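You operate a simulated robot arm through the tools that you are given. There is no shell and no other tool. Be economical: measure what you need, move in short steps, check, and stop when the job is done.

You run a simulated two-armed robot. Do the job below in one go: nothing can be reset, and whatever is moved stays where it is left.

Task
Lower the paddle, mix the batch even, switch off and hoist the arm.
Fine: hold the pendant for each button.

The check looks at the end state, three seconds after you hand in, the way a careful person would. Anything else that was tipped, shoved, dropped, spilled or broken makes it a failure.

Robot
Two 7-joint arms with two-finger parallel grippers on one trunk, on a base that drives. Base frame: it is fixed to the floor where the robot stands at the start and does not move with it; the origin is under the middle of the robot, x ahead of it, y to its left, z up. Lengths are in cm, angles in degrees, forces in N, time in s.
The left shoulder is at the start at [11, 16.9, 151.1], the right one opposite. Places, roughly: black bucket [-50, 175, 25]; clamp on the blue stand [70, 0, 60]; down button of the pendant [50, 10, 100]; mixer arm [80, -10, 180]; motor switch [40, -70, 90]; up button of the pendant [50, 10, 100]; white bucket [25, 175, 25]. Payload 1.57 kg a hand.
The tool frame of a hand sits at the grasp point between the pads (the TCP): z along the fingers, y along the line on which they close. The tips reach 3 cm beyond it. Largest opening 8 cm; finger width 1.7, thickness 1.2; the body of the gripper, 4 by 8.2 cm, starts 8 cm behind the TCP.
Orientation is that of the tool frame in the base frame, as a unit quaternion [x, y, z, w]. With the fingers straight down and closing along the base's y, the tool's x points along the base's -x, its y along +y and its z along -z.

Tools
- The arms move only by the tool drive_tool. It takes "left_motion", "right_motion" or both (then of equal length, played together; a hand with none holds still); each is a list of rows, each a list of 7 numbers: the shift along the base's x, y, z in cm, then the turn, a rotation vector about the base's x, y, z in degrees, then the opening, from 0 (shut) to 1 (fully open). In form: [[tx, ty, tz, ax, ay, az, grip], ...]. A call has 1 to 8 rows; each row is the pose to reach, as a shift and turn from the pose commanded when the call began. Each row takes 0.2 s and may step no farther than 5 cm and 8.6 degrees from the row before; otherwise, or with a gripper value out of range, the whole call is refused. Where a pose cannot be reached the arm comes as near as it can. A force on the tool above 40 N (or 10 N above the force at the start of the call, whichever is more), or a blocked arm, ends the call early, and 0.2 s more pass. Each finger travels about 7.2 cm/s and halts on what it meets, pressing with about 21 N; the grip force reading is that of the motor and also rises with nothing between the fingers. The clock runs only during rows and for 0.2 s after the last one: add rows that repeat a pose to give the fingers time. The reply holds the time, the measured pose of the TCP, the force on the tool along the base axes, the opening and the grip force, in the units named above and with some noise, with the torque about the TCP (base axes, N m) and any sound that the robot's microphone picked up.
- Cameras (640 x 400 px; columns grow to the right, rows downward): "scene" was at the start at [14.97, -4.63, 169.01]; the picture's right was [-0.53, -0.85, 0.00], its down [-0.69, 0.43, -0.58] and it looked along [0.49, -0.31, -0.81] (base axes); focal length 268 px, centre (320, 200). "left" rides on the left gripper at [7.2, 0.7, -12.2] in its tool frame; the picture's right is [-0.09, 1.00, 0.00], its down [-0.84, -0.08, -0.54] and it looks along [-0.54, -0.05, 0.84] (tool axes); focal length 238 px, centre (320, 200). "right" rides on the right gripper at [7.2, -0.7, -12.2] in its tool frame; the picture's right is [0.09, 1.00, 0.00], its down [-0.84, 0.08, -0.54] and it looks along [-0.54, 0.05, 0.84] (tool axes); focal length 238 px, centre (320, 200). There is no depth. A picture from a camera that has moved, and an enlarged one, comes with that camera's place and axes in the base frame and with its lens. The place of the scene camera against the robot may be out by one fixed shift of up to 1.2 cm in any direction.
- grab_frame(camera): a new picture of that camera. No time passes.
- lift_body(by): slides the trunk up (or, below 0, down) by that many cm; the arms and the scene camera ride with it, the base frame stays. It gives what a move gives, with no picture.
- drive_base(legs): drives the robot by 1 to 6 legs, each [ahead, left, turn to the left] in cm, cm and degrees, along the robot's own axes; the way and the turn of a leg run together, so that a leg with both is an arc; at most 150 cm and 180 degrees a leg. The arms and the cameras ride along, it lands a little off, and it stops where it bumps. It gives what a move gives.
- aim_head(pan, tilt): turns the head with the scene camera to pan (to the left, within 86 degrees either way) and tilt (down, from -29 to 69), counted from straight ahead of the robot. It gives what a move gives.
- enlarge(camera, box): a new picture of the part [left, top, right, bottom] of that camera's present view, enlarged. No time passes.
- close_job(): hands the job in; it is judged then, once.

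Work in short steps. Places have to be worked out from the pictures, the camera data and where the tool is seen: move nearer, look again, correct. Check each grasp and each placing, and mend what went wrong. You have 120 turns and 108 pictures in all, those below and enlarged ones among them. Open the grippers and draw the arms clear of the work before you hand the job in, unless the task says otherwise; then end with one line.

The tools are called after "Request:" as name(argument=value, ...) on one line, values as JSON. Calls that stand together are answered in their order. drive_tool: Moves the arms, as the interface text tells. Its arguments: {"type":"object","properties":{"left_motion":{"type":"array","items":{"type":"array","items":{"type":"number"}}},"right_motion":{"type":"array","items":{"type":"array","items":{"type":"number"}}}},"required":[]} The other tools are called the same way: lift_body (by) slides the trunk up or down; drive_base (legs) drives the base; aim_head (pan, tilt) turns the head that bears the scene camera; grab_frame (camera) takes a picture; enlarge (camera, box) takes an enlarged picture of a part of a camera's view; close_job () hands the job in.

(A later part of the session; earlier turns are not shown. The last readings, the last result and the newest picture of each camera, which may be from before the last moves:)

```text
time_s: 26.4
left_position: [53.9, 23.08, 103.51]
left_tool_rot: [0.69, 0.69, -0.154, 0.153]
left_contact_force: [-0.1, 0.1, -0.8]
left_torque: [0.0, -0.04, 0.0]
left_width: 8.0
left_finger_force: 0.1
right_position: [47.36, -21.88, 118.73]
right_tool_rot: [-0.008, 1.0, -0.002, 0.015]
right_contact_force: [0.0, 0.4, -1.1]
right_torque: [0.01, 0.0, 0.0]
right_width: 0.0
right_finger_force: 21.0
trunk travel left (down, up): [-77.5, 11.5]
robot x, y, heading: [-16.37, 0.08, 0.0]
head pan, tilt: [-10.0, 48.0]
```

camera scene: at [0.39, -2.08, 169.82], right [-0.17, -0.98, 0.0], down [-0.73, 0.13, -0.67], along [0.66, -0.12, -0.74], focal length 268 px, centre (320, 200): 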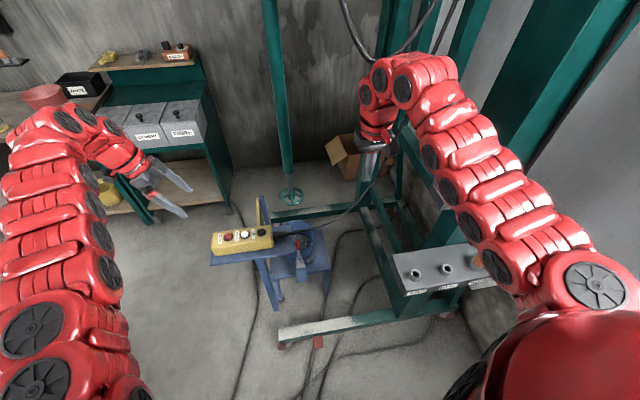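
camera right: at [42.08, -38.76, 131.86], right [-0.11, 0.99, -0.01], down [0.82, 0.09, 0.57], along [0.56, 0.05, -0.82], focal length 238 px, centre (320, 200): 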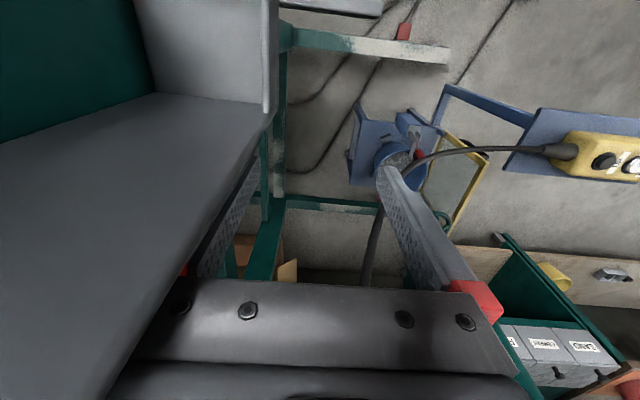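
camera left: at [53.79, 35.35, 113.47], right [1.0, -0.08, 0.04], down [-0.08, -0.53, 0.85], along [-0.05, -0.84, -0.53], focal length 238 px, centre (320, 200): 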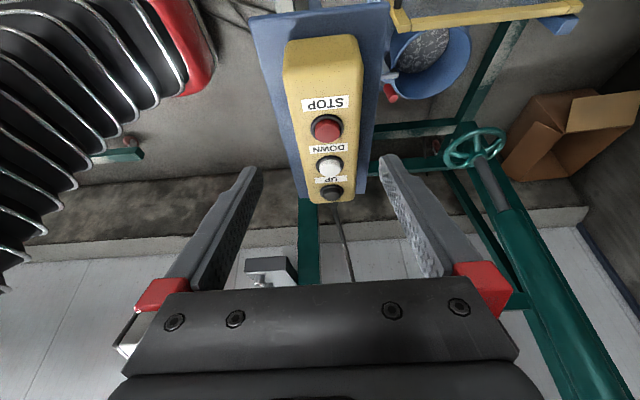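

Reached at x=53.9. Lower trunk 5.5 more and check straddle.

Request:
lift_body(by=-6)

Request:
grab_frame(camera="left")

Request:
enlarge(camera="scene", box=[150, 150, 310, 280])

```text
time_s: 27.4
left_position: [53.8, 23.15, 97.49]
left_tool_rot: [0.69, 0.69, -0.153, 0.153]
left_contact_force: [0.8, -0.4, -0.5]
left_torque: [-0.01, 0.0, -0.01]
left_width: 7.99
left_finger_force: 0.1
right_position: [47.5, -21.99, 112.75]
right_tool_rot: [-0.007, 1.0, -0.002, 0.016]
right_contact_force: [0.6, -1.0, 0.5]
right_torque: [0.05, -0.01, 0.01]
right_width: 0.0
right_finger_force: 21.2
trunk travel left (down, up): [-71.5, 17.5]
robot x, y, heading: [-16.22, 0.08, -0.1]
head pan, tilt: [-10.0, 48.0]
```

```text
69 pictures are left
camera left: at [54.37, 34.77, 105.59], right [1.0, -0.08, 0.04], down [-0.08, -0.53, 0.84], along [-0.05, -0.84, -0.53], focal length 238 px, centre (320, 200)
```

left: 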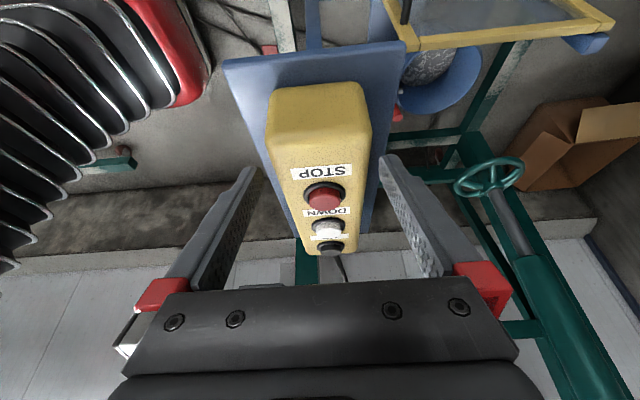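

```text
3.08 times, centred on (230, 215) of scene
camera zoom: at [0.28, -2.08, 158.83], right [-0.17, -0.98, 0.0], down [-0.73, 0.13, -0.67], along [0.66, -0.12, -0.74], focal length 824 px, centre (597, 154)
```

zoom: 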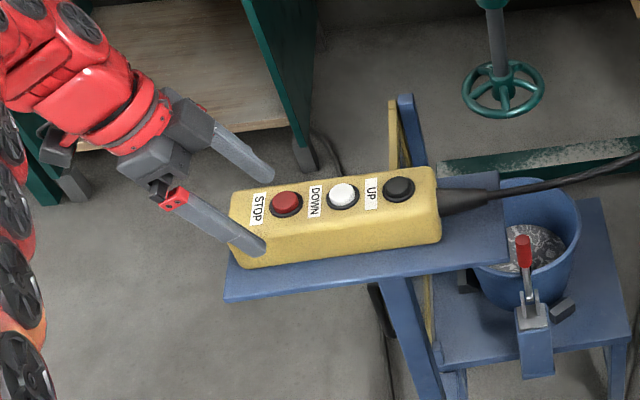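

Fingers straddle the pendant body nicely. Lower 3.3 cm more by trunk, then close.

Request:
lift_body(by=-3.3)

Request:
drive_tool(left_motion=[[0, 0, 0, 0, 0, 0, 0.85], [0, 0, 0, 0, 0, 0, 0.75], [0, 0, 0, 0, 0, 0, 0.65], [0, 0, 0, 0, 0, 0, 0.65]])

Request:
grab_frame(camera="left")

```text
time_s: 28.2
left_position: [53.9, 23.08, 94.34]
left_tool_rot: [0.69, 0.69, -0.153, 0.153]
left_contact_force: [0.1, 0.6, -1.1]
left_torque: [0.02, -0.01, 0.02]
left_width: 8.0
left_finger_force: 0.1
right_position: [47.52, -22.04, 109.62]
right_tool_rot: [-0.008, 1.0, -0.003, 0.016]
right_contact_force: [-0.2, 0.1, 0.8]
right_torque: [-0.03, 0.0, 0.02]
right_width: 0.0
right_finger_force: 21.2
trunk travel left (down, up): [-68.2, 20.8]
robot x, y, heading: [-16.34, -0.47, -0.2]
head pan, tilt: [-10.0, 48.0]
```

```text
time_s: 29.2
left_position: [53.85, 23.18, 94.19]
left_tool_rot: [0.689, 0.691, -0.153, 0.153]
left_contact_force: [0.5, 0.5, 0.0]
left_torque: [-0.12, -0.13, 0.15]
left_width: 6.6
left_finger_force: 21.1
right_position: [47.5, -22.02, 109.57]
right_tool_rot: [-0.008, 1.0, -0.002, 0.016]
right_contact_force: [0.1, -0.9, -0.3]
right_torque: [0.02, -0.03, -0.03]
right_width: 0.0
right_finger_force: 21.7
trunk travel left (down, up): [-68.2, 20.8]
robot x, y, heading: [-16.19, 0.08, 0.2]
head pan, tilt: [-10.0, 48.0]
```

```text
67 pictures are left
camera left: at [54.4, 34.78, 102.26], right [1.0, -0.08, 0.04], down [-0.08, -0.53, 0.85], along [-0.05, -0.84, -0.53], focal length 238 px, centre (320, 200)
```

left: 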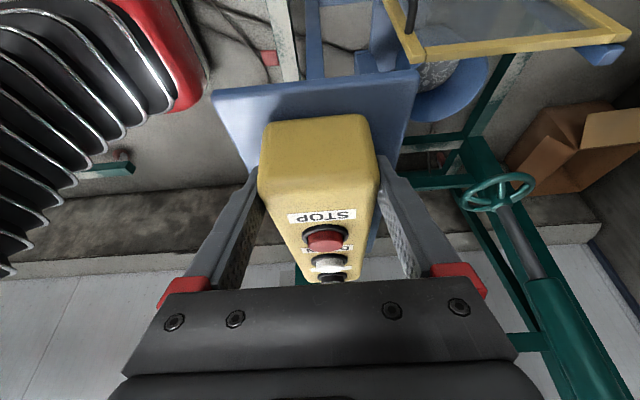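

Pendant is held firmly (6.6 cm wide). I bring the right hand (closed, tilted 25° the other way) toward a hover above DOWN, staying high first.

Request:
drive_tool(right_motion=[[0.8, 4, 1, 8, 0, 0, 0], [1.6, 8.5, 2, 16, 0, 0, 0], [2.4, 13, 2, 24, 0, 0, 0], [3.2, 17.5, 2, 25, 0, 0, 0], [4, 22, 2, 25, 0, 0, 0], [4.8, 26.5, 2, 25, 0, 0, 0], [5.6, 31, 2, 25, 0, 0, 0], [6.4, 34, 2, 25, 0, 0, 0]])

Request:
grab_frame(camera="scene")

Request:
grab_frame(camera="right")

```text
time_s: 31.0
left_position: [53.86, 23.06, 94.21]
left_tool_rot: [0.691, 0.69, -0.153, 0.154]
left_contact_force: [1.0, 0.6, 0.4]
left_torque: [0.39, 0.07, -0.05]
left_width: 6.59
left_finger_force: 20.8
right_position: [53.87, 11.74, 111.59]
right_tool_rot: [-0.001, 0.977, 0.212, 0.018]
right_contact_force: [0.4, -0.2, -0.1]
right_torque: [0.02, 0.03, 0.02]
right_width: 0.0
right_finger_force: 21.3
trunk travel left (down, up): [-68.2, 20.8]
robot x, y, heading: [-16.31, -0.25, -0.3]
head pan, tilt: [-10.0, 48.0]
```

```text
66 pictures are left
camera scene: at [0.24, -1.8, 155.54], right [-0.18, -0.98, 0.0], down [-0.73, 0.13, -0.67], along [0.66, -0.12, -0.74], focal length 268 px, centre (320, 200)
```

scene: 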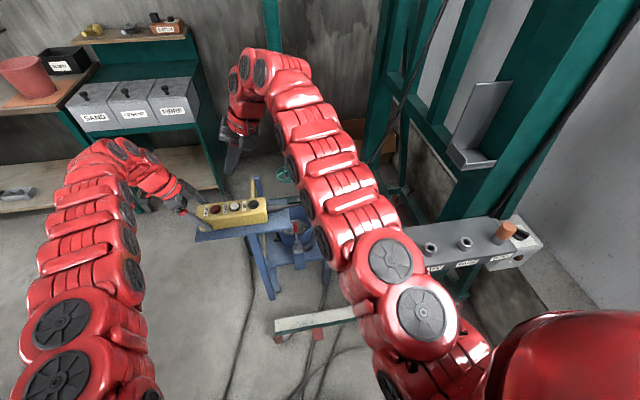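

```text
65 pictures are left
camera right: at [46.29, 6.16, 122.16], right [-0.1, 0.91, 0.41], down [0.82, -0.16, 0.55], along [0.57, 0.39, -0.72], focal length 238 px, centre (320, 200)
```

right: 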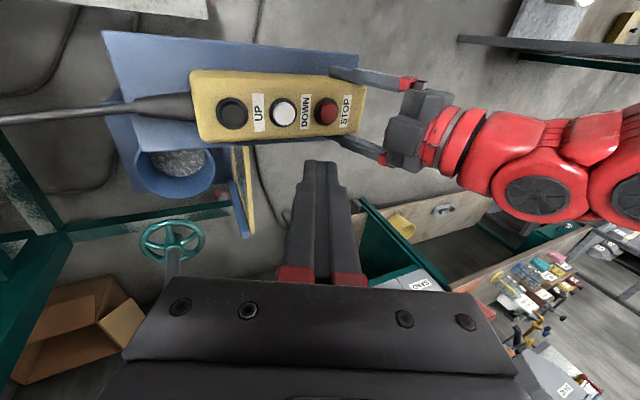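

DOWN at (53.7, 14.4), UP at (53.7, 9.0). Before pressing, I need to know how near the beam will come to the right wrist as it descends, so I look up for a second view of the beam.

Request:
aim_head(pan=0, tilt=10)

Request:
grab_frame(camera="scene")

```text
time_s: 32.1
left_position: [53.82, 23.05, 94.33]
left_tool_rot: [0.69, 0.691, -0.153, 0.153]
left_contact_force: [-0.8, 1.0, 0.4]
left_torque: [0.09, -0.08, -0.03]
left_width: 6.58
left_finger_force: 21.1
right_position: [53.82, 12.0, 111.67]
right_tool_rot: [-0.004, 0.977, 0.213, 0.016]
right_contact_force: [0.5, 0.1, 0.6]
right_torque: [-0.03, -0.02, 0.01]
right_width: 0.01
right_finger_force: 20.4
trunk travel left (down, up): [-68.2, 20.8]
robot x, y, heading: [-16.14, 0.1, 0.1]
head pan, tilt: [0.0, 10.0]
```

```text
64 pictures are left
camera scene: at [1.85, -0.68, 161.43], right [0.0, -1.0, 0.0], down [-0.17, 0.0, -0.98], along [0.98, 0.0, -0.17], focal length 268 px, centre (320, 200)
```

scene: 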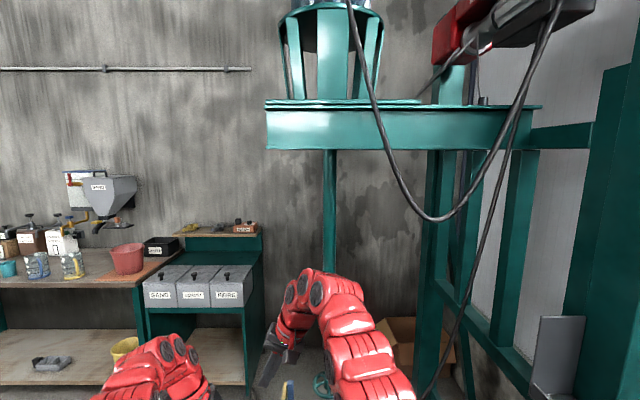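

Beam front is at x≈68, well ahead of the wrist (x≤62). I hover the closed fingertips just above DOWN.

Request:
drive_tool(right_motion=[[-0.1, 1, -4, 0, 0, 0, 0], [-0.2, 1.9, -8, 0, 0, 0, 0], [-0.2, 1.9, -10.3, 0, 0, 0, 0]])

Request:
grab_frame(camera="right")

Request:
grab_frame(camera="left")

```text
time_s: 32.9
left_position: [53.84, 23.07, 94.25]
left_tool_rot: [0.69, 0.69, -0.153, 0.154]
left_contact_force: [0.2, 0.6, 0.0]
left_torque: [0.18, 0.01, 0.02]
left_width: 6.6
left_finger_force: 21.3
right_position: [53.8, 13.85, 101.25]
right_tool_rot: [-0.005, 0.977, 0.215, 0.018]
right_contact_force: [-0.5, 0.1, 0.0]
right_torque: [0.01, -0.02, 0.0]
right_width: 0.0
right_finger_force: 21.4
trunk travel left (down, up): [-68.2, 20.8]
robot x, y, heading: [-16.33, 0.06, -0.4]
head pan, tilt: [0.0, 10.0]
```

```text
63 pictures are left
camera right: at [46.25, 8.22, 111.77], right [-0.11, 0.9, 0.41], down [0.82, -0.16, 0.55], along [0.56, 0.4, -0.72], focal length 238 px, centre (320, 200)
```

right: 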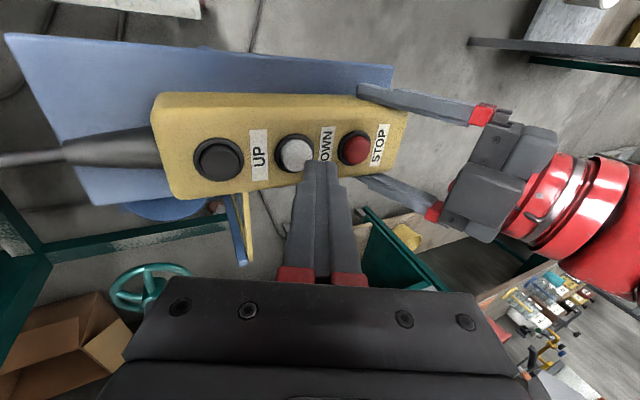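

```text
62 pictures are left
camera left: at [54.4, 34.78, 102.26], right [1.0, -0.08, 0.04], down [-0.08, -0.53, 0.84], along [-0.05, -0.84, -0.53], focal length 238 px, centre (320, 200)
```

left: 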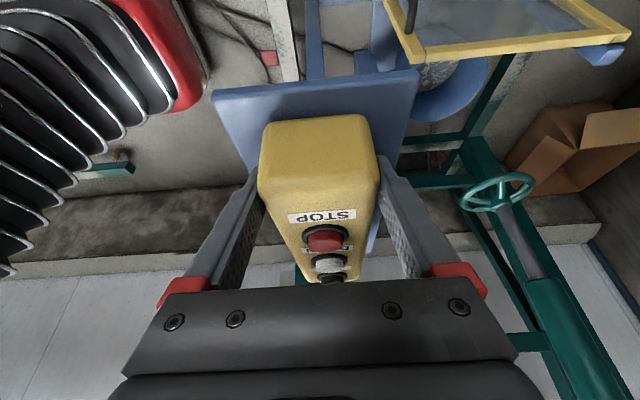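

Tips are ~0.4 cm right of the button centre in y; I correct and press gently down.

Request:
drive_tool(right_motion=[[-0.3, -0.5, 0, 0, 0, 0, 0], [-0.3, -0.5, -1.0, 0, 0, 0, 0], [-0.3, -0.5, -1.5, 0, 0, 0, 0]])

```text
time_s: 33.7
left_position: [53.85, 23.15, 94.24]
left_tool_rot: [0.69, 0.691, -0.153, 0.153]
left_contact_force: [0.7, -0.3, -1.4]
left_torque: [0.04, -0.08, -0.01]
left_width: 6.58
left_finger_force: 21.0
right_position: [53.51, 13.43, 99.76]
right_tool_rot: [-0.005, 0.977, 0.214, 0.016]
right_contact_force: [-0.2, -0.1, -0.4]
right_torque: [0.01, -0.02, -0.03]
right_width: 0.0
right_finger_force: 20.7
trunk travel left (down, up): [-68.2, 20.8]
robot x, y, heading: [-16.18, -0.21, -0.1]
head pan, tilt: [0.0, 10.0]
```

No contact yet; continue in 0.3 cm steps.

Request:
drive_tool(right_motion=[[0, 0, -0.3, 0, 0, 0, 0], [0, 0, -0.6, 0, 0, 0, 0], [0, 0, -0.9, 0, 0, 0, 0]])

Request:
enlarge(camera="right", box=[200, 80, 420, 220])

```text
time_s: 34.5
left_position: [53.8, 23.07, 94.23]
left_tool_rot: [0.69, 0.69, -0.153, 0.153]
left_contact_force: [2.4, 0.7, -2.8]
left_torque: [-0.24, -0.34, 0.49]
left_width: 6.61
left_finger_force: 20.8
right_position: [53.51, 13.5, 98.93]
right_tool_rot: [-0.004, 0.976, 0.215, 0.017]
right_contact_force: [0.1, -0.3, 11.9]
right_torque: [0.03, -0.04, 0.0]
right_width: 0.0
right_finger_force: 21.3
trunk travel left (down, up): [-68.2, 20.8]
robot x, y, heading: [-16.31, -0.09, 0.0]
head pan, tilt: [0.0, 10.0]
heard: click
```

```text
2.86 times, centred on (310, 150) of right
camera zoom: at [45.83, 7.73, 109.48], right [-0.11, 0.9, 0.41], down [0.82, -0.16, 0.56], along [0.57, 0.4, -0.72], focal length 681 px, centre (349, 343)
```

zoom: 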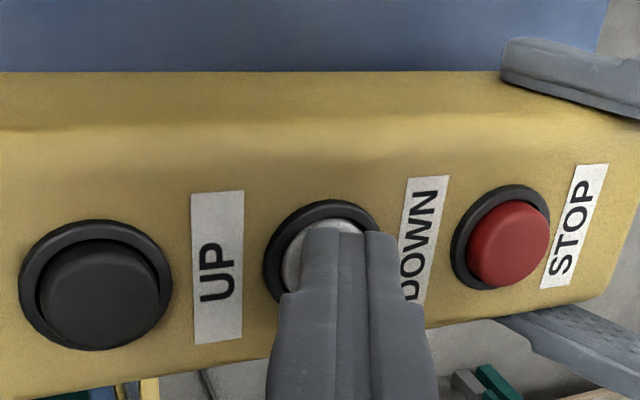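

A click with 12 N: DOWN is pressed. I hold it about a second and look whether the arm lowers.

Request:
drive_tool(right_motion=[[0, 0, -0.05, 0, 0, 0, 0], [0, 0, -0.05, 0, 0, 0, 0], [0, 0, -0.05, 0, 0, 0, 0], [0, 0, -0.05, 0, 0, 0, 0]])

Request:
grab_frame(camera="scene")

Request:
grab_frame(camera="left")

```text
time_s: 35.5
left_position: [53.94, 23.17, 94.33]
left_tool_rot: [0.69, 0.69, -0.154, 0.153]
left_contact_force: [3.0, -1.1, -4.8]
left_torque: [0.17, -0.23, 0.47]
left_width: 6.62
left_finger_force: 21.5
right_position: [53.46, 13.38, 98.74]
right_tool_rot: [-0.005, 0.977, 0.214, 0.017]
right_contact_force: [1.5, 1.4, 14.2]
right_torque: [0.06, -0.01, 0.05]
right_width: 0.0
right_finger_force: 21.1
trunk travel left (down, up): [-68.2, 20.8]
robot x, y, heading: [-16.21, 0.1, 0.0]
head pan, tilt: [0.0, 10.0]
```

```text
60 pictures are left
camera scene: at [1.83, -0.69, 161.45], right [0.0, -1.0, 0.0], down [-0.17, 0.0, -0.98], along [0.98, 0.0, -0.17], focal length 268 px, centre (320, 200)
```

scene: 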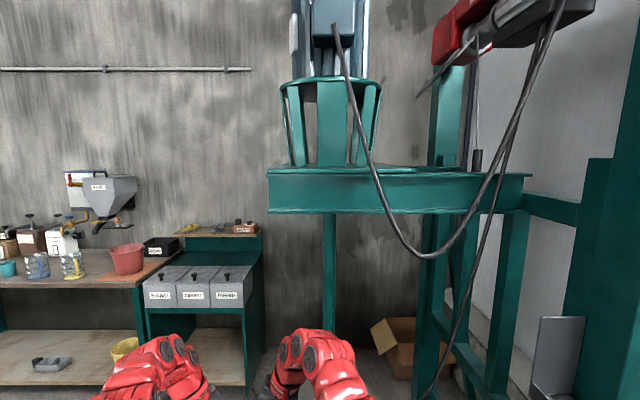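

```text
59 pictures are left
camera left: at [54.37, 34.78, 102.26], right [1.0, -0.08, 0.04], down [-0.08, -0.53, 0.84], along [-0.05, -0.84, -0.53], focal length 238 px, centre (320, 200)
```

left: 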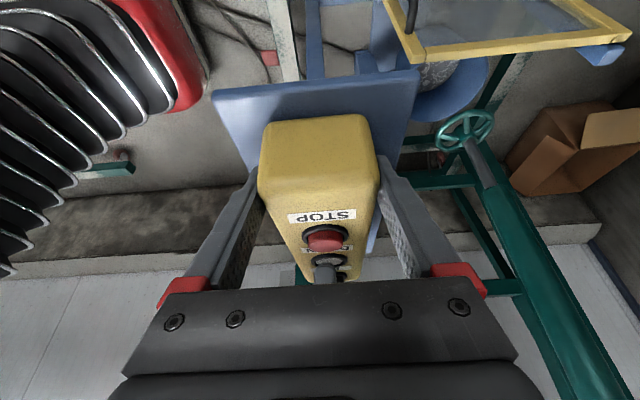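

The arm is lowering (~16 cm so far), and my triangulation puts the paddle (82.8,-3) right over the bucket (82,-3). I keep holding for a bit more.

Request:
drive_tool(right_motion=[[0, 0, 0, 0, 0, 0, 0], [0, 0, 0, 0, 0, 0, 0], [0, 0, 0, 0, 0, 0, 0], [0, 0, 0, 0, 0, 0, 0]])

Request:
grab_frame(camera="scene")

Request:
enlarge(camera="left", box=[380, 0, 620, 160])

```text
time_s: 36.5
left_position: [53.86, 23.12, 94.31]
left_tool_rot: [0.69, 0.691, -0.153, 0.153]
left_contact_force: [1.9, -0.6, -5.7]
left_torque: [0.23, -0.1, 0.32]
left_width: 6.61
left_finger_force: 21.0
right_position: [53.49, 13.56, 98.85]
right_tool_rot: [-0.004, 0.977, 0.214, 0.017]
right_contact_force: [-0.3, 0.0, 13.5]
right_torque: [0.07, 0.0, -0.01]
right_width: 0.01
right_finger_force: 20.6
trunk travel left (down, up): [-68.2, 20.8]
robot x, y, heading: [-16.15, 0.15, 0.4]
head pan, tilt: [0.0, 10.0]
```

```text
58 pictures are left
camera scene: at [1.82, -0.7, 161.45], right [0.0, -1.0, 0.0], down [-0.17, 0.0, -0.98], along [0.98, 0.0, -0.17], focal length 268 px, centre (320, 200)
```

scene: 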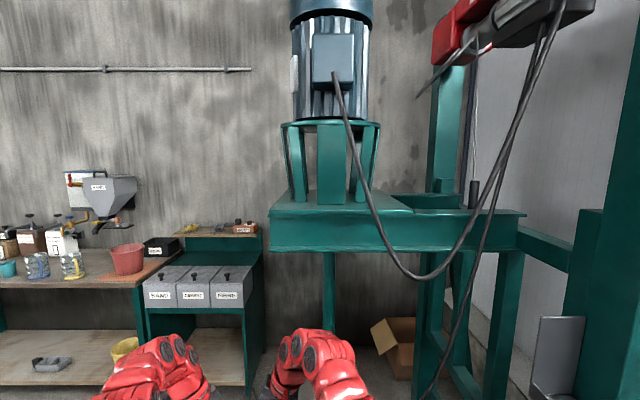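

```text
2.50 times, centred on (500, 80) of left
camera zoom: at [54.36, 34.78, 102.27], right [1.0, -0.08, 0.04], down [-0.08, -0.53, 0.84], along [-0.05, -0.84, -0.53], focal length 596 px, centre (-130, 500)
```

zoom: 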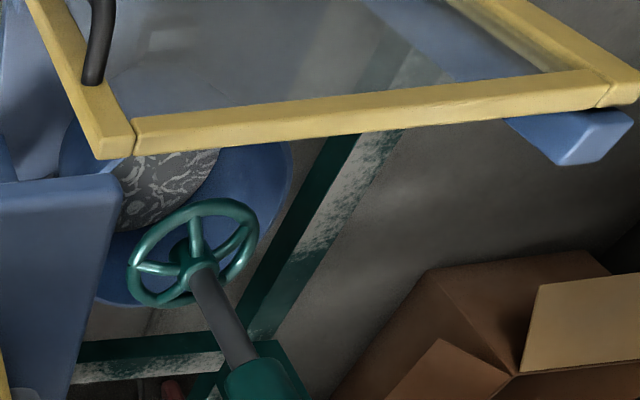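

Drop is ~26 cm; paddle is about at rim height and centred over the bucket. Hold another second.

Request:
drive_tool(right_motion=[[0, 0, 0, 0, 0, 0, 0], [0, 0, 0, 0, 0, 0, 0], [0, 0, 0, 0, 0, 0, 0], [0, 0, 0, 0, 0, 0, 0]])

Request:
grab_frame(camera="scene")

Request:
enlarge(camera="left", box=[380, 0, 620, 160])

```text
time_s: 37.5
left_position: [53.84, 23.1, 94.3]
left_tool_rot: [0.69, 0.691, -0.153, 0.153]
left_contact_force: [0.9, 0.7, -6.9]
left_torque: [0.3, -0.07, 0.17]
left_width: 6.58
left_finger_force: 20.8
right_position: [53.4, 13.5, 98.77]
right_tool_rot: [-0.003, 0.977, 0.213, 0.017]
right_contact_force: [-0.2, 0.8, 14.6]
right_torque: [0.02, -0.01, 0.0]
right_width: 0.0
right_finger_force: 21.4
trunk travel left (down, up): [-68.2, 20.8]
robot x, y, heading: [-16.49, -0.04, -0.1]
head pan, tilt: [0.0, 10.0]
```

```text
56 pictures are left
camera scene: at [1.81, -0.7, 161.45], right [0.0, -1.0, 0.0], down [-0.17, 0.0, -0.98], along [0.98, 0.0, -0.17], focal length 268 px, centre (320, 200)
```

scene: 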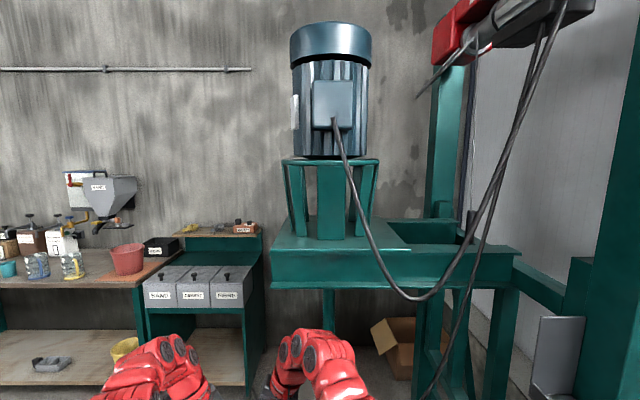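

```text
2.50 times, centred on (500, 80) of left
camera zoom: at [54.36, 34.78, 102.27], right [1.0, -0.08, 0.04], down [-0.08, -0.53, 0.84], along [-0.05, -0.84, -0.53], focal length 596 px, centre (-130, 500)
```

zoom: 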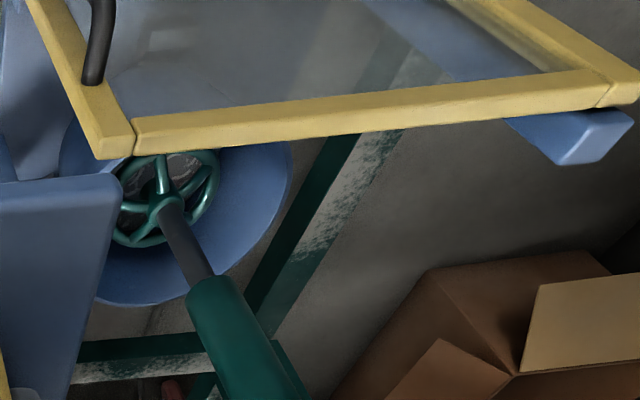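

Paddle is now inside the bucket near the batch surface (~z 44). Hold ~0.8 s more and check.

Request:
drive_tool(right_motion=[[0, 0, 0, 0, 0, 0, 0], [0, 0, 0, 0, 0, 0, 0], [0, 0, 0, 0, 0, 0, 0]])

Request:
grab_frame(camera="scene")

Request:
enlarge(camera="left", box=[380, 0, 620, 160])

```text
time_s: 38.3
left_position: [53.9, 23.04, 94.3]
left_tool_rot: [0.69, 0.691, -0.153, 0.153]
left_contact_force: [0.9, -0.1, -7.3]
left_torque: [0.33, -0.08, 0.14]
left_width: 6.6
left_finger_force: 21.1
right_position: [53.34, 13.49, 98.78]
right_tool_rot: [-0.003, 0.977, 0.214, 0.017]
right_contact_force: [1.7, -0.7, 14.6]
right_torque: [0.05, -0.05, 0.01]
right_width: 0.0
right_finger_force: 21.0
trunk travel left (down, up): [-68.2, 20.8]
robot x, y, heading: [-16.13, -0.09, -0.1]
head pan, tilt: [0.0, 10.0]
```

```text
54 pictures are left
camera scene: at [1.81, -0.69, 161.45], right [0.0, -1.0, 0.0], down [-0.17, 0.0, -0.98], along [0.98, 0.0, -0.17], focal length 268 px, centre (320, 200)
```

scene: 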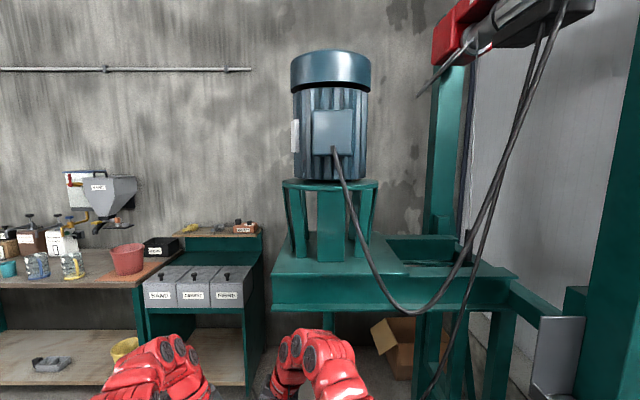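

```text
2.50 times, centred on (500, 80) of left
camera zoom: at [54.36, 34.78, 102.27], right [1.0, -0.08, 0.04], down [-0.08, -0.53, 0.85], along [-0.05, -0.84, -0.53], focal length 596 px, centre (-130, 500)
```

zoom: 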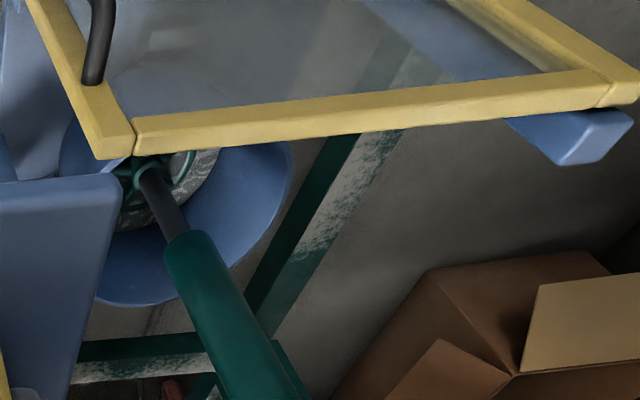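

Paddle has reached the batch surface (drop ~43 cm). Hold ~0.4 s more.

Request:
drive_tool(right_motion=[[0, 0, 0, 0, 0, 0, 0]])

Request:
grab_frame(camera="scene")

Request:
enlarge(camera="left", box=[410, 30, 530, 130])

```text
time_s: 38.7
left_position: [53.76, 23.11, 94.26]
left_tool_rot: [0.69, 0.69, -0.153, 0.153]
left_contact_force: [-0.4, -0.9, -7.0]
left_torque: [0.34, -0.07, 0.12]
left_width: 6.59
left_finger_force: 21.5
right_position: [53.49, 13.58, 98.81]
right_tool_rot: [-0.005, 0.977, 0.213, 0.017]
right_contact_force: [0.0, 0.2, 13.9]
right_torque: [0.05, -0.01, 0.0]
right_width: 0.01
right_finger_force: 21.1
trunk travel left (down, up): [-68.2, 20.8]
robot x, y, heading: [-15.93, 0.18, 0.1]
head pan, tilt: [0.0, 10.0]
```

```text
52 pictures are left
camera scene: at [1.81, -0.7, 161.45], right [0.0, -1.0, 0.0], down [-0.17, 0.0, -0.98], along [0.98, 0.0, -0.17], focal length 268 px, centre (320, 200)
```

scene: 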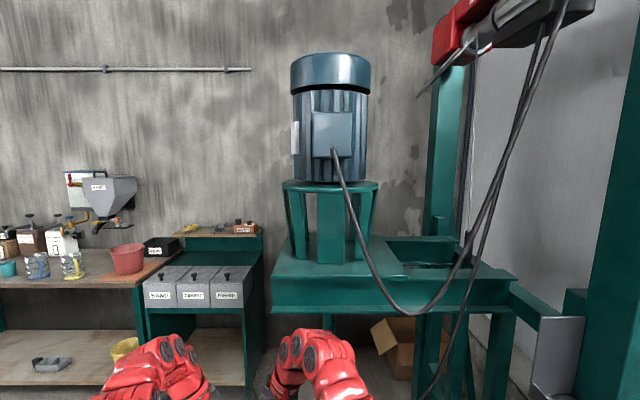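

```text
4.00 times, centred on (470, 80) of left
camera zoom: at [54.36, 34.78, 102.28], right [1.0, -0.08, 0.04], down [-0.08, -0.53, 0.84], along [-0.05, -0.84, -0.53], focal length 953 px, centre (-280, 680)
```

zoom: 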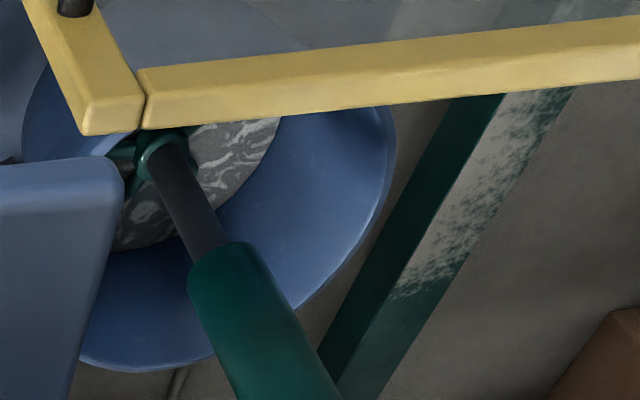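

Motion has all but stopped (2 px in 0.4 s): lower limit with the ring immersed. I release DOWN by lifting the right hand and check that the arm stays.

Request:
drive_tool(right_motion=[[0, 0, 0, 0, 0, 0, 0], [0, 0, 1.5, 0, 0, 0, 0], [0, -1, 5, 0, 0, 0, 0], [0, -3, 9, 0, 0, 0, 0]])

Request:
grab_frame(camera="scene")

Request:
grab_frame(camera="left")

```text
time_s: 39.7
left_position: [53.87, 23.02, 94.26]
left_tool_rot: [0.69, 0.691, -0.153, 0.153]
left_contact_force: [0.7, 0.4, 0.3]
left_torque: [-0.17, 0.06, 0.09]
left_width: 6.61
left_finger_force: 20.6
right_position: [53.36, 10.21, 107.84]
right_tool_rot: [-0.004, 0.977, 0.214, 0.017]
right_contact_force: [0.3, 0.3, 0.6]
right_torque: [0.02, -0.01, 0.0]
right_width: 0.0
right_finger_force: 20.8
trunk travel left (down, up): [-68.2, 20.8]
robot x, y, heading: [-16.57, 0.05, -0.4]
head pan, tilt: [0.0, 10.0]
```

```text
50 pictures are left
camera scene: at [1.84, -0.76, 161.45], right [0.0, -1.0, 0.0], down [-0.17, 0.0, -0.98], along [0.98, 0.0, -0.17], focal length 268 px, centre (320, 200)
```

scene: 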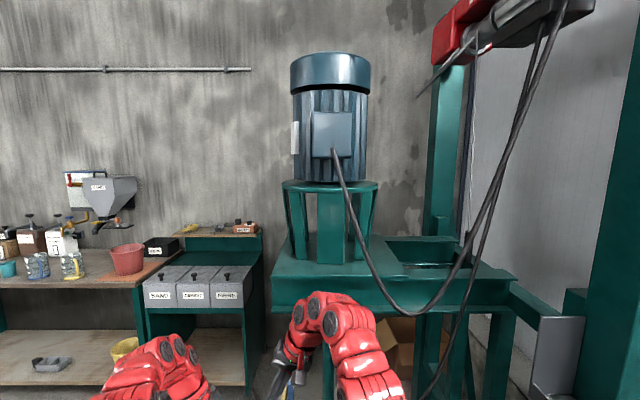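

```text
49 pictures are left
camera left: at [54.38, 34.76, 102.31], right [1.0, -0.08, 0.04], down [-0.08, -0.53, 0.84], along [-0.05, -0.84, -0.53], focal length 238 px, centre (320, 200)
```

left: 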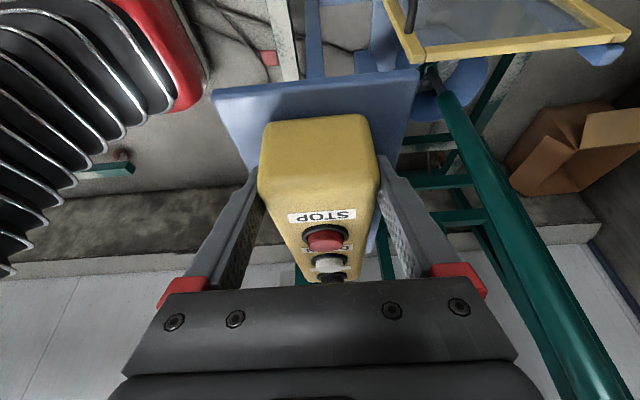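

The arm holds its lowered position. Next the motor switch: I look to the right at the switch box.

Request:
aim_head(pan=-48, tilt=40)

Request:
grab_frame(camera="scene")

```text
time_s: 40.8
left_position: [53.98, 23.04, 94.33]
left_tool_rot: [0.691, 0.69, -0.153, 0.153]
left_contact_force: [0.5, -1.2, 1.6]
left_torque: [-0.7, -0.02, 0.16]
left_width: 6.61
left_finger_force: 21.0
right_position: [53.37, 10.31, 107.72]
right_tool_rot: [-0.005, 0.977, 0.214, 0.017]
right_contact_force: [0.0, -0.2, 0.1]
right_torque: [0.02, -0.02, 0.01]
right_width: 0.03
right_finger_force: 20.8
trunk travel left (down, up): [-68.2, 20.8]
robot x, y, heading: [-16.2, -0.31, -0.0]
head pan, tilt: [-48.0, 40.0]
```

```text
48 pictures are left
camera scene: at [-1.76, -7.01, 156.68], right [-0.74, -0.67, 0.0], down [-0.43, 0.48, -0.77], along [0.51, -0.57, -0.64], focal length 268 px, centre (320, 200)
```

scene: 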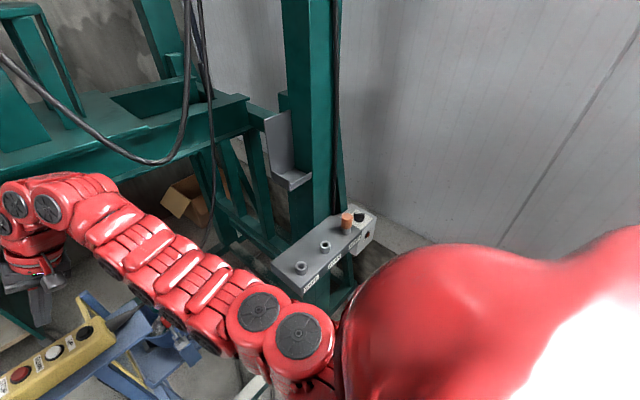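

Request:
enlarge(camera="scene", box=[260, 180, 400, 300])

Request:
enlarge(camera="scene", box=[330, 200, 390, 250])

```text
3.33 times, centred on (330, 240) of scene
camera zoom: at [-1.76, -7.01, 156.68], right [-0.74, -0.67, 0.0], down [-0.43, 0.48, -0.77], along [0.51, -0.57, -0.64], focal length 893 px, centre (287, 67)
```

zoom: 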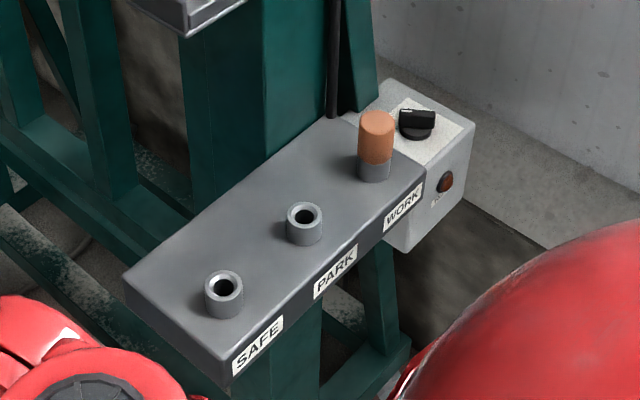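

```text
8.00 times, centred on (360, 225) of scene
camera zoom: at [-1.76, -7.01, 156.68], right [-0.74, -0.67, 0.0], down [-0.43, 0.48, -0.77], along [0.51, -0.57, -0.64], focal length 2142 px, centre (0, 0)
```

zoom: 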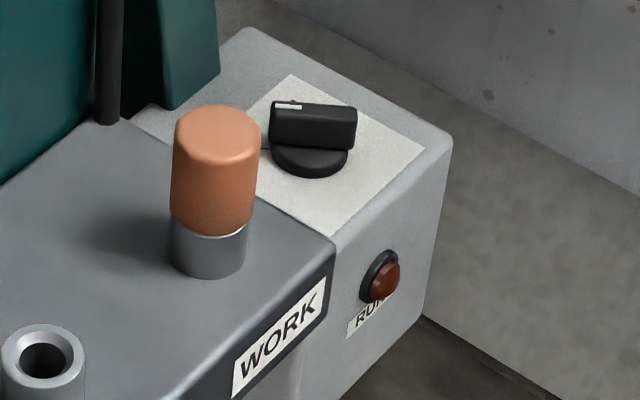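

The rotary motor switch (black knob, RUN lamp dark = off) is on top of the box at about (37,-73,86), beside a peg rack. I bring the right hand out and round toward it, untilting, keeping clear of the bracket at x≥43.

Request:
drive_tool(right_motion=[[-0.5, -4, 3, -4, 0, 0, 0], [-1.5, -8.5, 4, -10, 0, 0, 0], [-3, -13, 4, -17, 0, 0, 0], [-4.5, -17.5, 4, -24, 0, 0, 0], [-6.5, -22, 4, -25, 0, 0, 0], [-8.5, -26, 4, -25, 0, 0, 0], [-11, -30, 4, -25, 0, 0, 0], [-13.5, -34, 4, -25, 0, 0, 0]])

Request:
grab_frame(camera="scene")

Request:
grab_frame(camera="right")

```text
refused: row 1 steps farther than a row can; nothing moved
```

```text
45 pictures are left
camera scene: at [-1.76, -7.01, 156.68], right [-0.74, -0.67, 0.0], down [-0.43, 0.48, -0.77], along [0.51, -0.57, -0.64], focal length 268 px, centre (320, 200)
```

scene: 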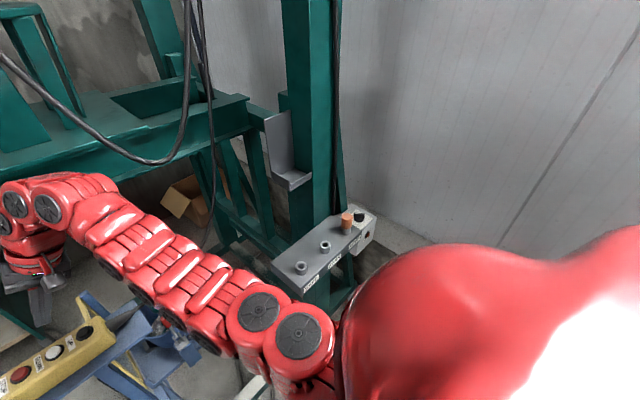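

```text
44 pictures are left
camera right: at [45.78, 4.5, 118.27], right [-0.11, 0.9, 0.41], down [0.82, -0.16, 0.55], along [0.56, 0.4, -0.72], focal length 238 px, centre (320, 200)
```

right: 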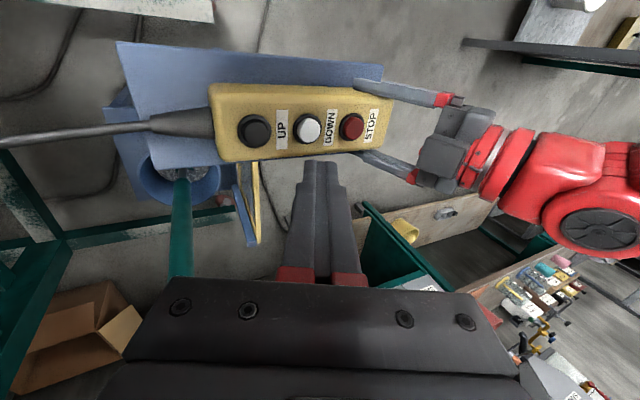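

The first step was just over 5 cm; I shorten the steps.

Request:
drive_tool(right_motion=[[-0.5, -3.5, 2.5, -4, 0, 0, 0], [-1.5, -7.5, 4, -10, 0, 0, 0], [-3, -12, 4, -17, 0, 0, 0], [-4.5, -16.5, 4, -24, 0, 0, 0], [-6.5, -20.8, 4, -25, 0, 0, 0], [-8.5, -25, 4, -25, 0, 0, 0], [-11, -29, 4, -25, 0, 0, 0], [-13.5, -33, 4, -25, 0, 0, 0]])

Request:
grab_frame(camera="scene")

```text
time_s: 42.6
left_position: [53.82, 22.96, 94.29]
left_tool_rot: [0.69, 0.691, -0.152, 0.152]
left_contact_force: [0.2, 0.3, 0.0]
left_torque: [0.33, -0.04, -0.03]
left_width: 6.59
left_finger_force: 21.2
right_position: [45.87, -24.63, 110.94]
right_tool_rot: [-0.008, 1.0, 0.001, 0.015]
right_contact_force: [-0.2, -0.3, 0.1]
right_torque: [0.05, -0.01, -0.01]
right_width: 0.0
right_finger_force: 21.0
right hand out of reach, approached as far as the arm can: row 5, 6, 7, 8
trunk travel left (down, up): [-68.2, 20.8]
robot x, y, heading: [-16.24, 0.3, 0.2]
head pan, tilt: [-48.0, 40.0]
```

```text
43 pictures are left
camera scene: at [-1.87, -7.36, 156.66], right [-0.74, -0.67, 0.0], down [-0.43, 0.48, -0.77], along [0.51, -0.57, -0.64], focal length 268 px, centre (320, 200)
```

scene: 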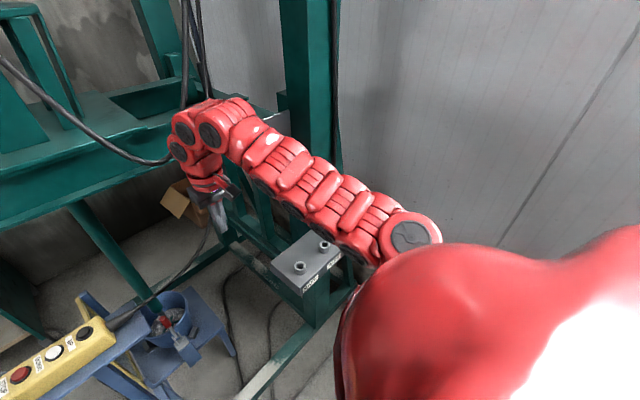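

The arm's minimum radius blocks that path, so I'll release the pendant (it rests on its plate), raise, and strafe the base to the right instead. First open the left hand.

Request:
drive_tool(left_motion=[[0, 0, 0, 0, 0, 0, 0.85], [0, 0, 0, 0, 0, 0, 1], [0, 0, 0, 0, 0, 0, 1], [0, 0, 2, 0, 0, 0, 1], [0, 0, 5, 0, 0, 0, 1]])

Request:
lift_body(by=12)

Request:
drive_base(legs=[[-18, 0, 0]])

Request:
grab_frame(camera="scene")

```text
time_s: 43.8
left_position: [53.95, 23.21, 99.4]
left_tool_rot: [0.69, 0.691, -0.153, 0.153]
left_contact_force: [-1.4, -0.2, 0.4]
left_torque: [-0.02, 0.0, 0.01]
left_width: 8.0
left_finger_force: 0.1
right_position: [45.91, -24.52, 110.96]
right_tool_rot: [-0.009, 1.0, -0.002, 0.015]
right_contact_force: [0.0, -0.3, 0.4]
right_torque: [0.02, 0.03, 0.01]
right_width: 0.04
right_finger_force: 20.9
trunk travel left (down, up): [-68.2, 20.8]
robot x, y, heading: [-16.34, -0.11, 0.0]
head pan, tilt: [-48.0, 40.0]
```

```text
time_s: 45.3
left_position: [53.87, 23.07, 111.37]
left_tool_rot: [0.69, 0.69, -0.153, 0.153]
left_contact_force: [-0.6, 0.2, 0.2]
left_torque: [0.0, -0.03, 0.03]
left_width: 7.99
left_finger_force: 0.1
right_position: [45.88, -24.47, 122.83]
right_tool_rot: [-0.007, 1.0, -0.002, 0.014]
right_contact_force: [-0.7, -0.5, -0.1]
right_torque: [0.01, -0.01, 0.02]
right_width: 0.01
right_finger_force: 21.1
trunk travel left (down, up): [-80.2, 8.8]
robot x, y, heading: [-16.0, -0.06, -0.0]
head pan, tilt: [-48.0, 40.0]
```

```text
time_s: 46.9
left_position: [41.28, 21.89, 111.2]
left_tool_rot: [0.695, 0.686, -0.155, 0.151]
left_contact_force: [0.7, -0.2, 0.1]
left_torque: [-0.02, 0.04, -0.02]
left_width: 8.01
left_finger_force: 0.1
right_position: [32.55, -25.82, 122.77]
right_tool_rot: [-0.002, 1.0, -0.001, 0.013]
right_contact_force: [1.7, -0.7, -1.2]
right_torque: [0.02, 0.04, -0.01]
right_width: 0.0
right_finger_force: 21.3
trunk travel left (down, up): [-80.2, 8.8]
robot x, y, heading: [-29.82, -0.41, -0.7]
head pan, tilt: [-48.0, 40.0]
stopped in leg 1: the robot was blocked; the commanded pose is now the measured one
```

```text
42 pictures are left
camera scene: at [-14.7, -7.66, 168.63], right [-0.75, -0.66, 0.0], down [-0.43, 0.48, -0.76], along [0.5, -0.58, -0.64], focal length 268 px, centre (320, 200)
```

scene: 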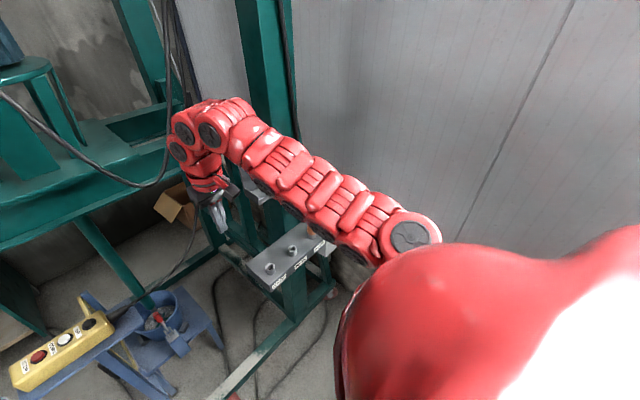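

The base touched something behind at x≈-30; I nudge 1 cm forward off it and strafe right 40 cm. The bracket (x 41–48, y −43…) stays clear of the right hand (x≈33, z≥120).

Request:
drive_base(legs=[[1.2, 0, 0.7], [0, -20, 0], [0, -20, 0]])

Request:
grab_frame(camera="right")

Request:
grab_frame(camera="scene")

```text
time_s: 50.1
left_position: [41.78, -18.04, 111.29]
left_tool_rot: [0.692, 0.689, -0.154, 0.153]
left_contact_force: [-0.1, 0.2, 0.0]
left_torque: [-0.03, -0.02, 0.0]
left_width: 8.02
left_finger_force: 0.1
right_position: [33.59, -65.63, 122.87]
right_tool_rot: [-0.006, 1.0, -0.002, 0.014]
right_contact_force: [-0.6, -0.3, 0.2]
right_torque: [-0.01, -0.01, 0.04]
right_width: 0.0
right_finger_force: 20.8
trunk travel left (down, up): [-80.2, 8.8]
robot x, y, heading: [-28.34, -41.02, -0.1]
head pan, tilt: [-48.0, 40.0]
```

```text
41 pictures are left
camera right: at [25.95, -66.27, 135.0], right [-0.1, 0.99, -0.01], down [0.82, 0.09, 0.57], along [0.56, 0.05, -0.82], focal length 238 px, centre (320, 200)
```

right: 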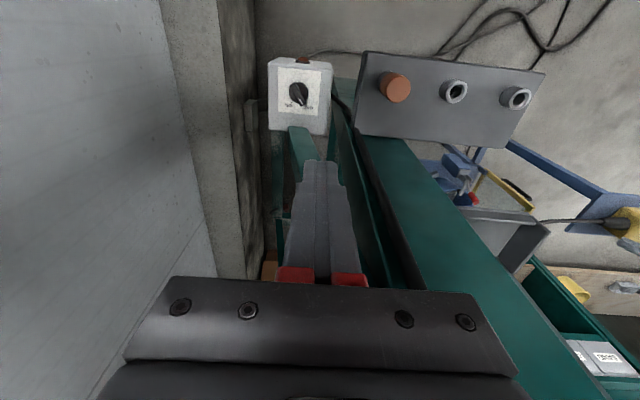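

```text
40 pictures are left
camera scene: at [-14.03, -47.9, 168.68], right [-0.75, -0.67, 0.0], down [-0.43, 0.48, -0.77], along [0.51, -0.57, -0.64], focal length 268 px, centre (320, 200)
```

scene: 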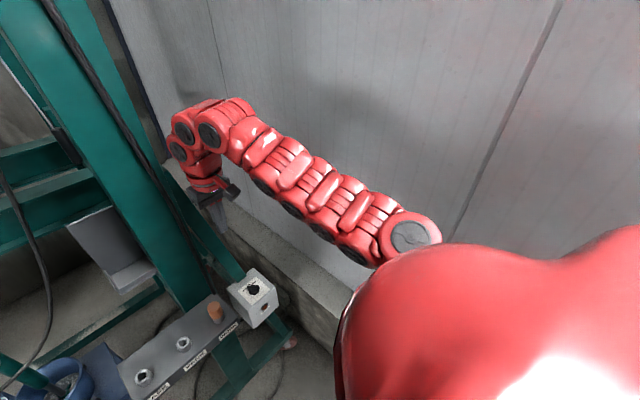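

Request:
enlarge(camera="right", box=[260, 50, 340, 130])

Request:
enlarge(camera="scene", box=[220, 260, 290, 330])

```text
5.00 times, centred on (300, 90) of right
camera zoom: at [25.95, -66.27, 135.0], right [-0.1, 0.99, -0.01], down [0.82, 0.09, 0.57], along [0.56, 0.05, -0.82], focal length 1192 px, centre (420, 750)
```

zoom: 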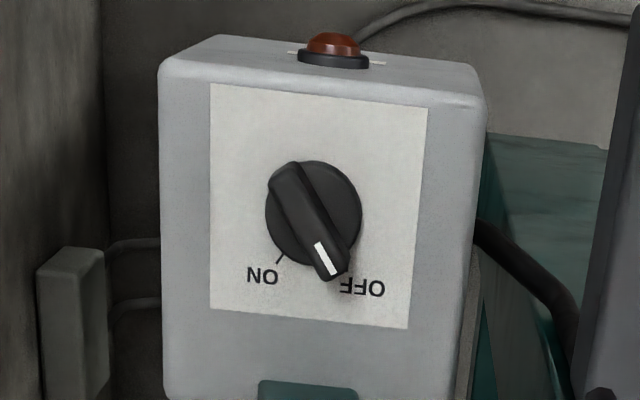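

```text
5.71 times, centred on (255, 295) of scene
camera zoom: at [-14.03, -47.9, 168.68], right [-0.75, -0.67, 0.0], down [-0.43, 0.48, -0.77], along [0.51, -0.57, -0.64], focal length 1530 px, centre (691, -343)
```

zoom: 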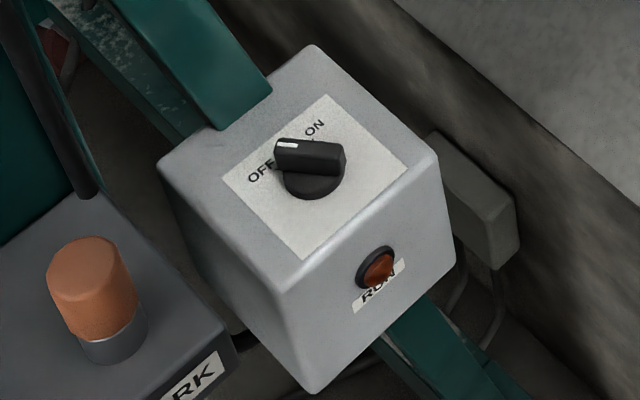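

Pointer is at OFF (about +22° from +x), ON is about −22°. Knob is at (34.2,-69.5), bar z 90–92.4. I turn the tool +22°, open partly, and come down above it.

Request:
drive_tool(right_motion=[[0.2, -1.5, -3, 0, 0, 8, 0.3], [0.4, -3, -7, 0, 0, 16, 0.6], [0.6, -3.9, -11.5, 0, 0, 22, 0.6], [0.6, -3.9, -16, 0, 0, 22, 0.6], [0.6, -3.9, -20, 0, 0, 22, 0.6]])

Request:
grab_frame(camera="right")

Request:
enlarge(camera="scene", box=[180, 220, 320, 330])

```text
time_s: 51.3
left_position: [41.81, -17.94, 111.31]
left_tool_rot: [0.691, 0.69, -0.153, 0.153]
left_contact_force: [0.5, -0.1, -0.9]
left_torque: [-0.03, 0.02, -0.01]
left_width: 8.01
left_finger_force: 0.1
right_position: [33.96, -69.49, 103.01]
right_tool_rot: [-0.197, 0.98, 0.001, 0.013]
right_contact_force: [0.6, 0.3, -0.7]
right_torque: [0.0, 0.01, 0.02]
right_width: 4.81
right_finger_force: 0.0
right hand out of reach, approached as far as the arm can: row 1, 2, 3, 4
trunk travel left (down, up): [-80.2, 8.8]
robot x, y, heading: [-28.73, -40.84, -0.4]
head pan, tilt: [-48.0, 40.0]
```

```text
37 pictures are left
camera right: at [27.34, -73.01, 115.07], right [-0.47, 0.88, -0.01], down [0.73, 0.39, 0.56], along [0.5, 0.26, -0.83], focal length 238 px, centre (320, 200)
```

right: 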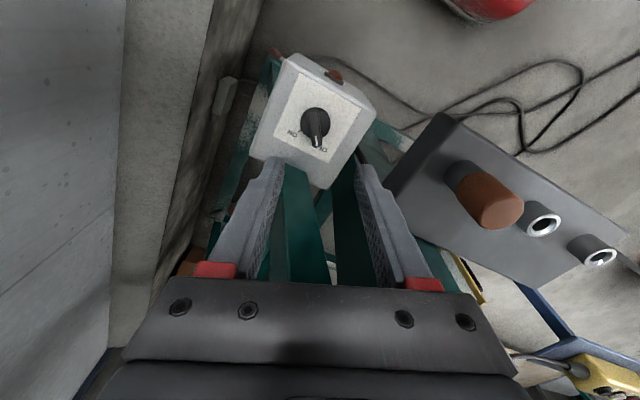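

```text
3.64 times, centred on (250, 275) of scene
camera zoom: at [-13.97, -47.9, 168.67], right [-0.75, -0.67, 0.0], down [-0.43, 0.48, -0.77], along [0.51, -0.57, -0.64], focal length 974 px, centre (574, -73)
```

zoom: 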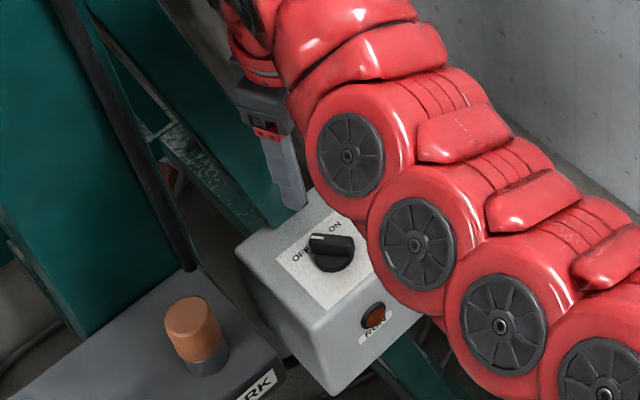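

I zoom to measure the bar's angle against the fingers and refine its centre.

Request:
enlarge(camera="right", box=[270, 80, 360, 180])

```text
4.00 times, centred on (315, 130) of right
camera zoom: at [27.34, -73.01, 115.07], right [-0.47, 0.88, -0.01], down [0.73, 0.39, 0.56], along [0.5, 0.26, -0.83], focal length 953 px, centre (340, 480)
```

zoom: 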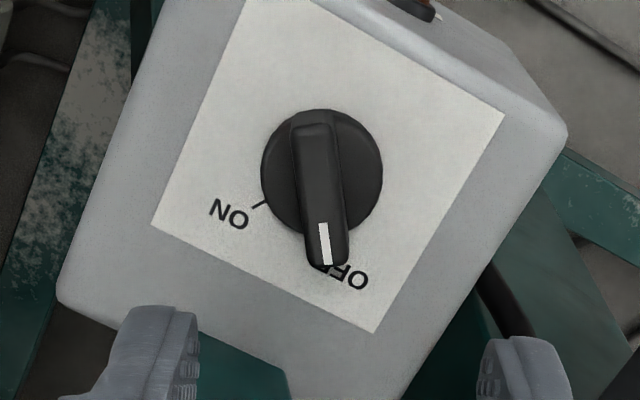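

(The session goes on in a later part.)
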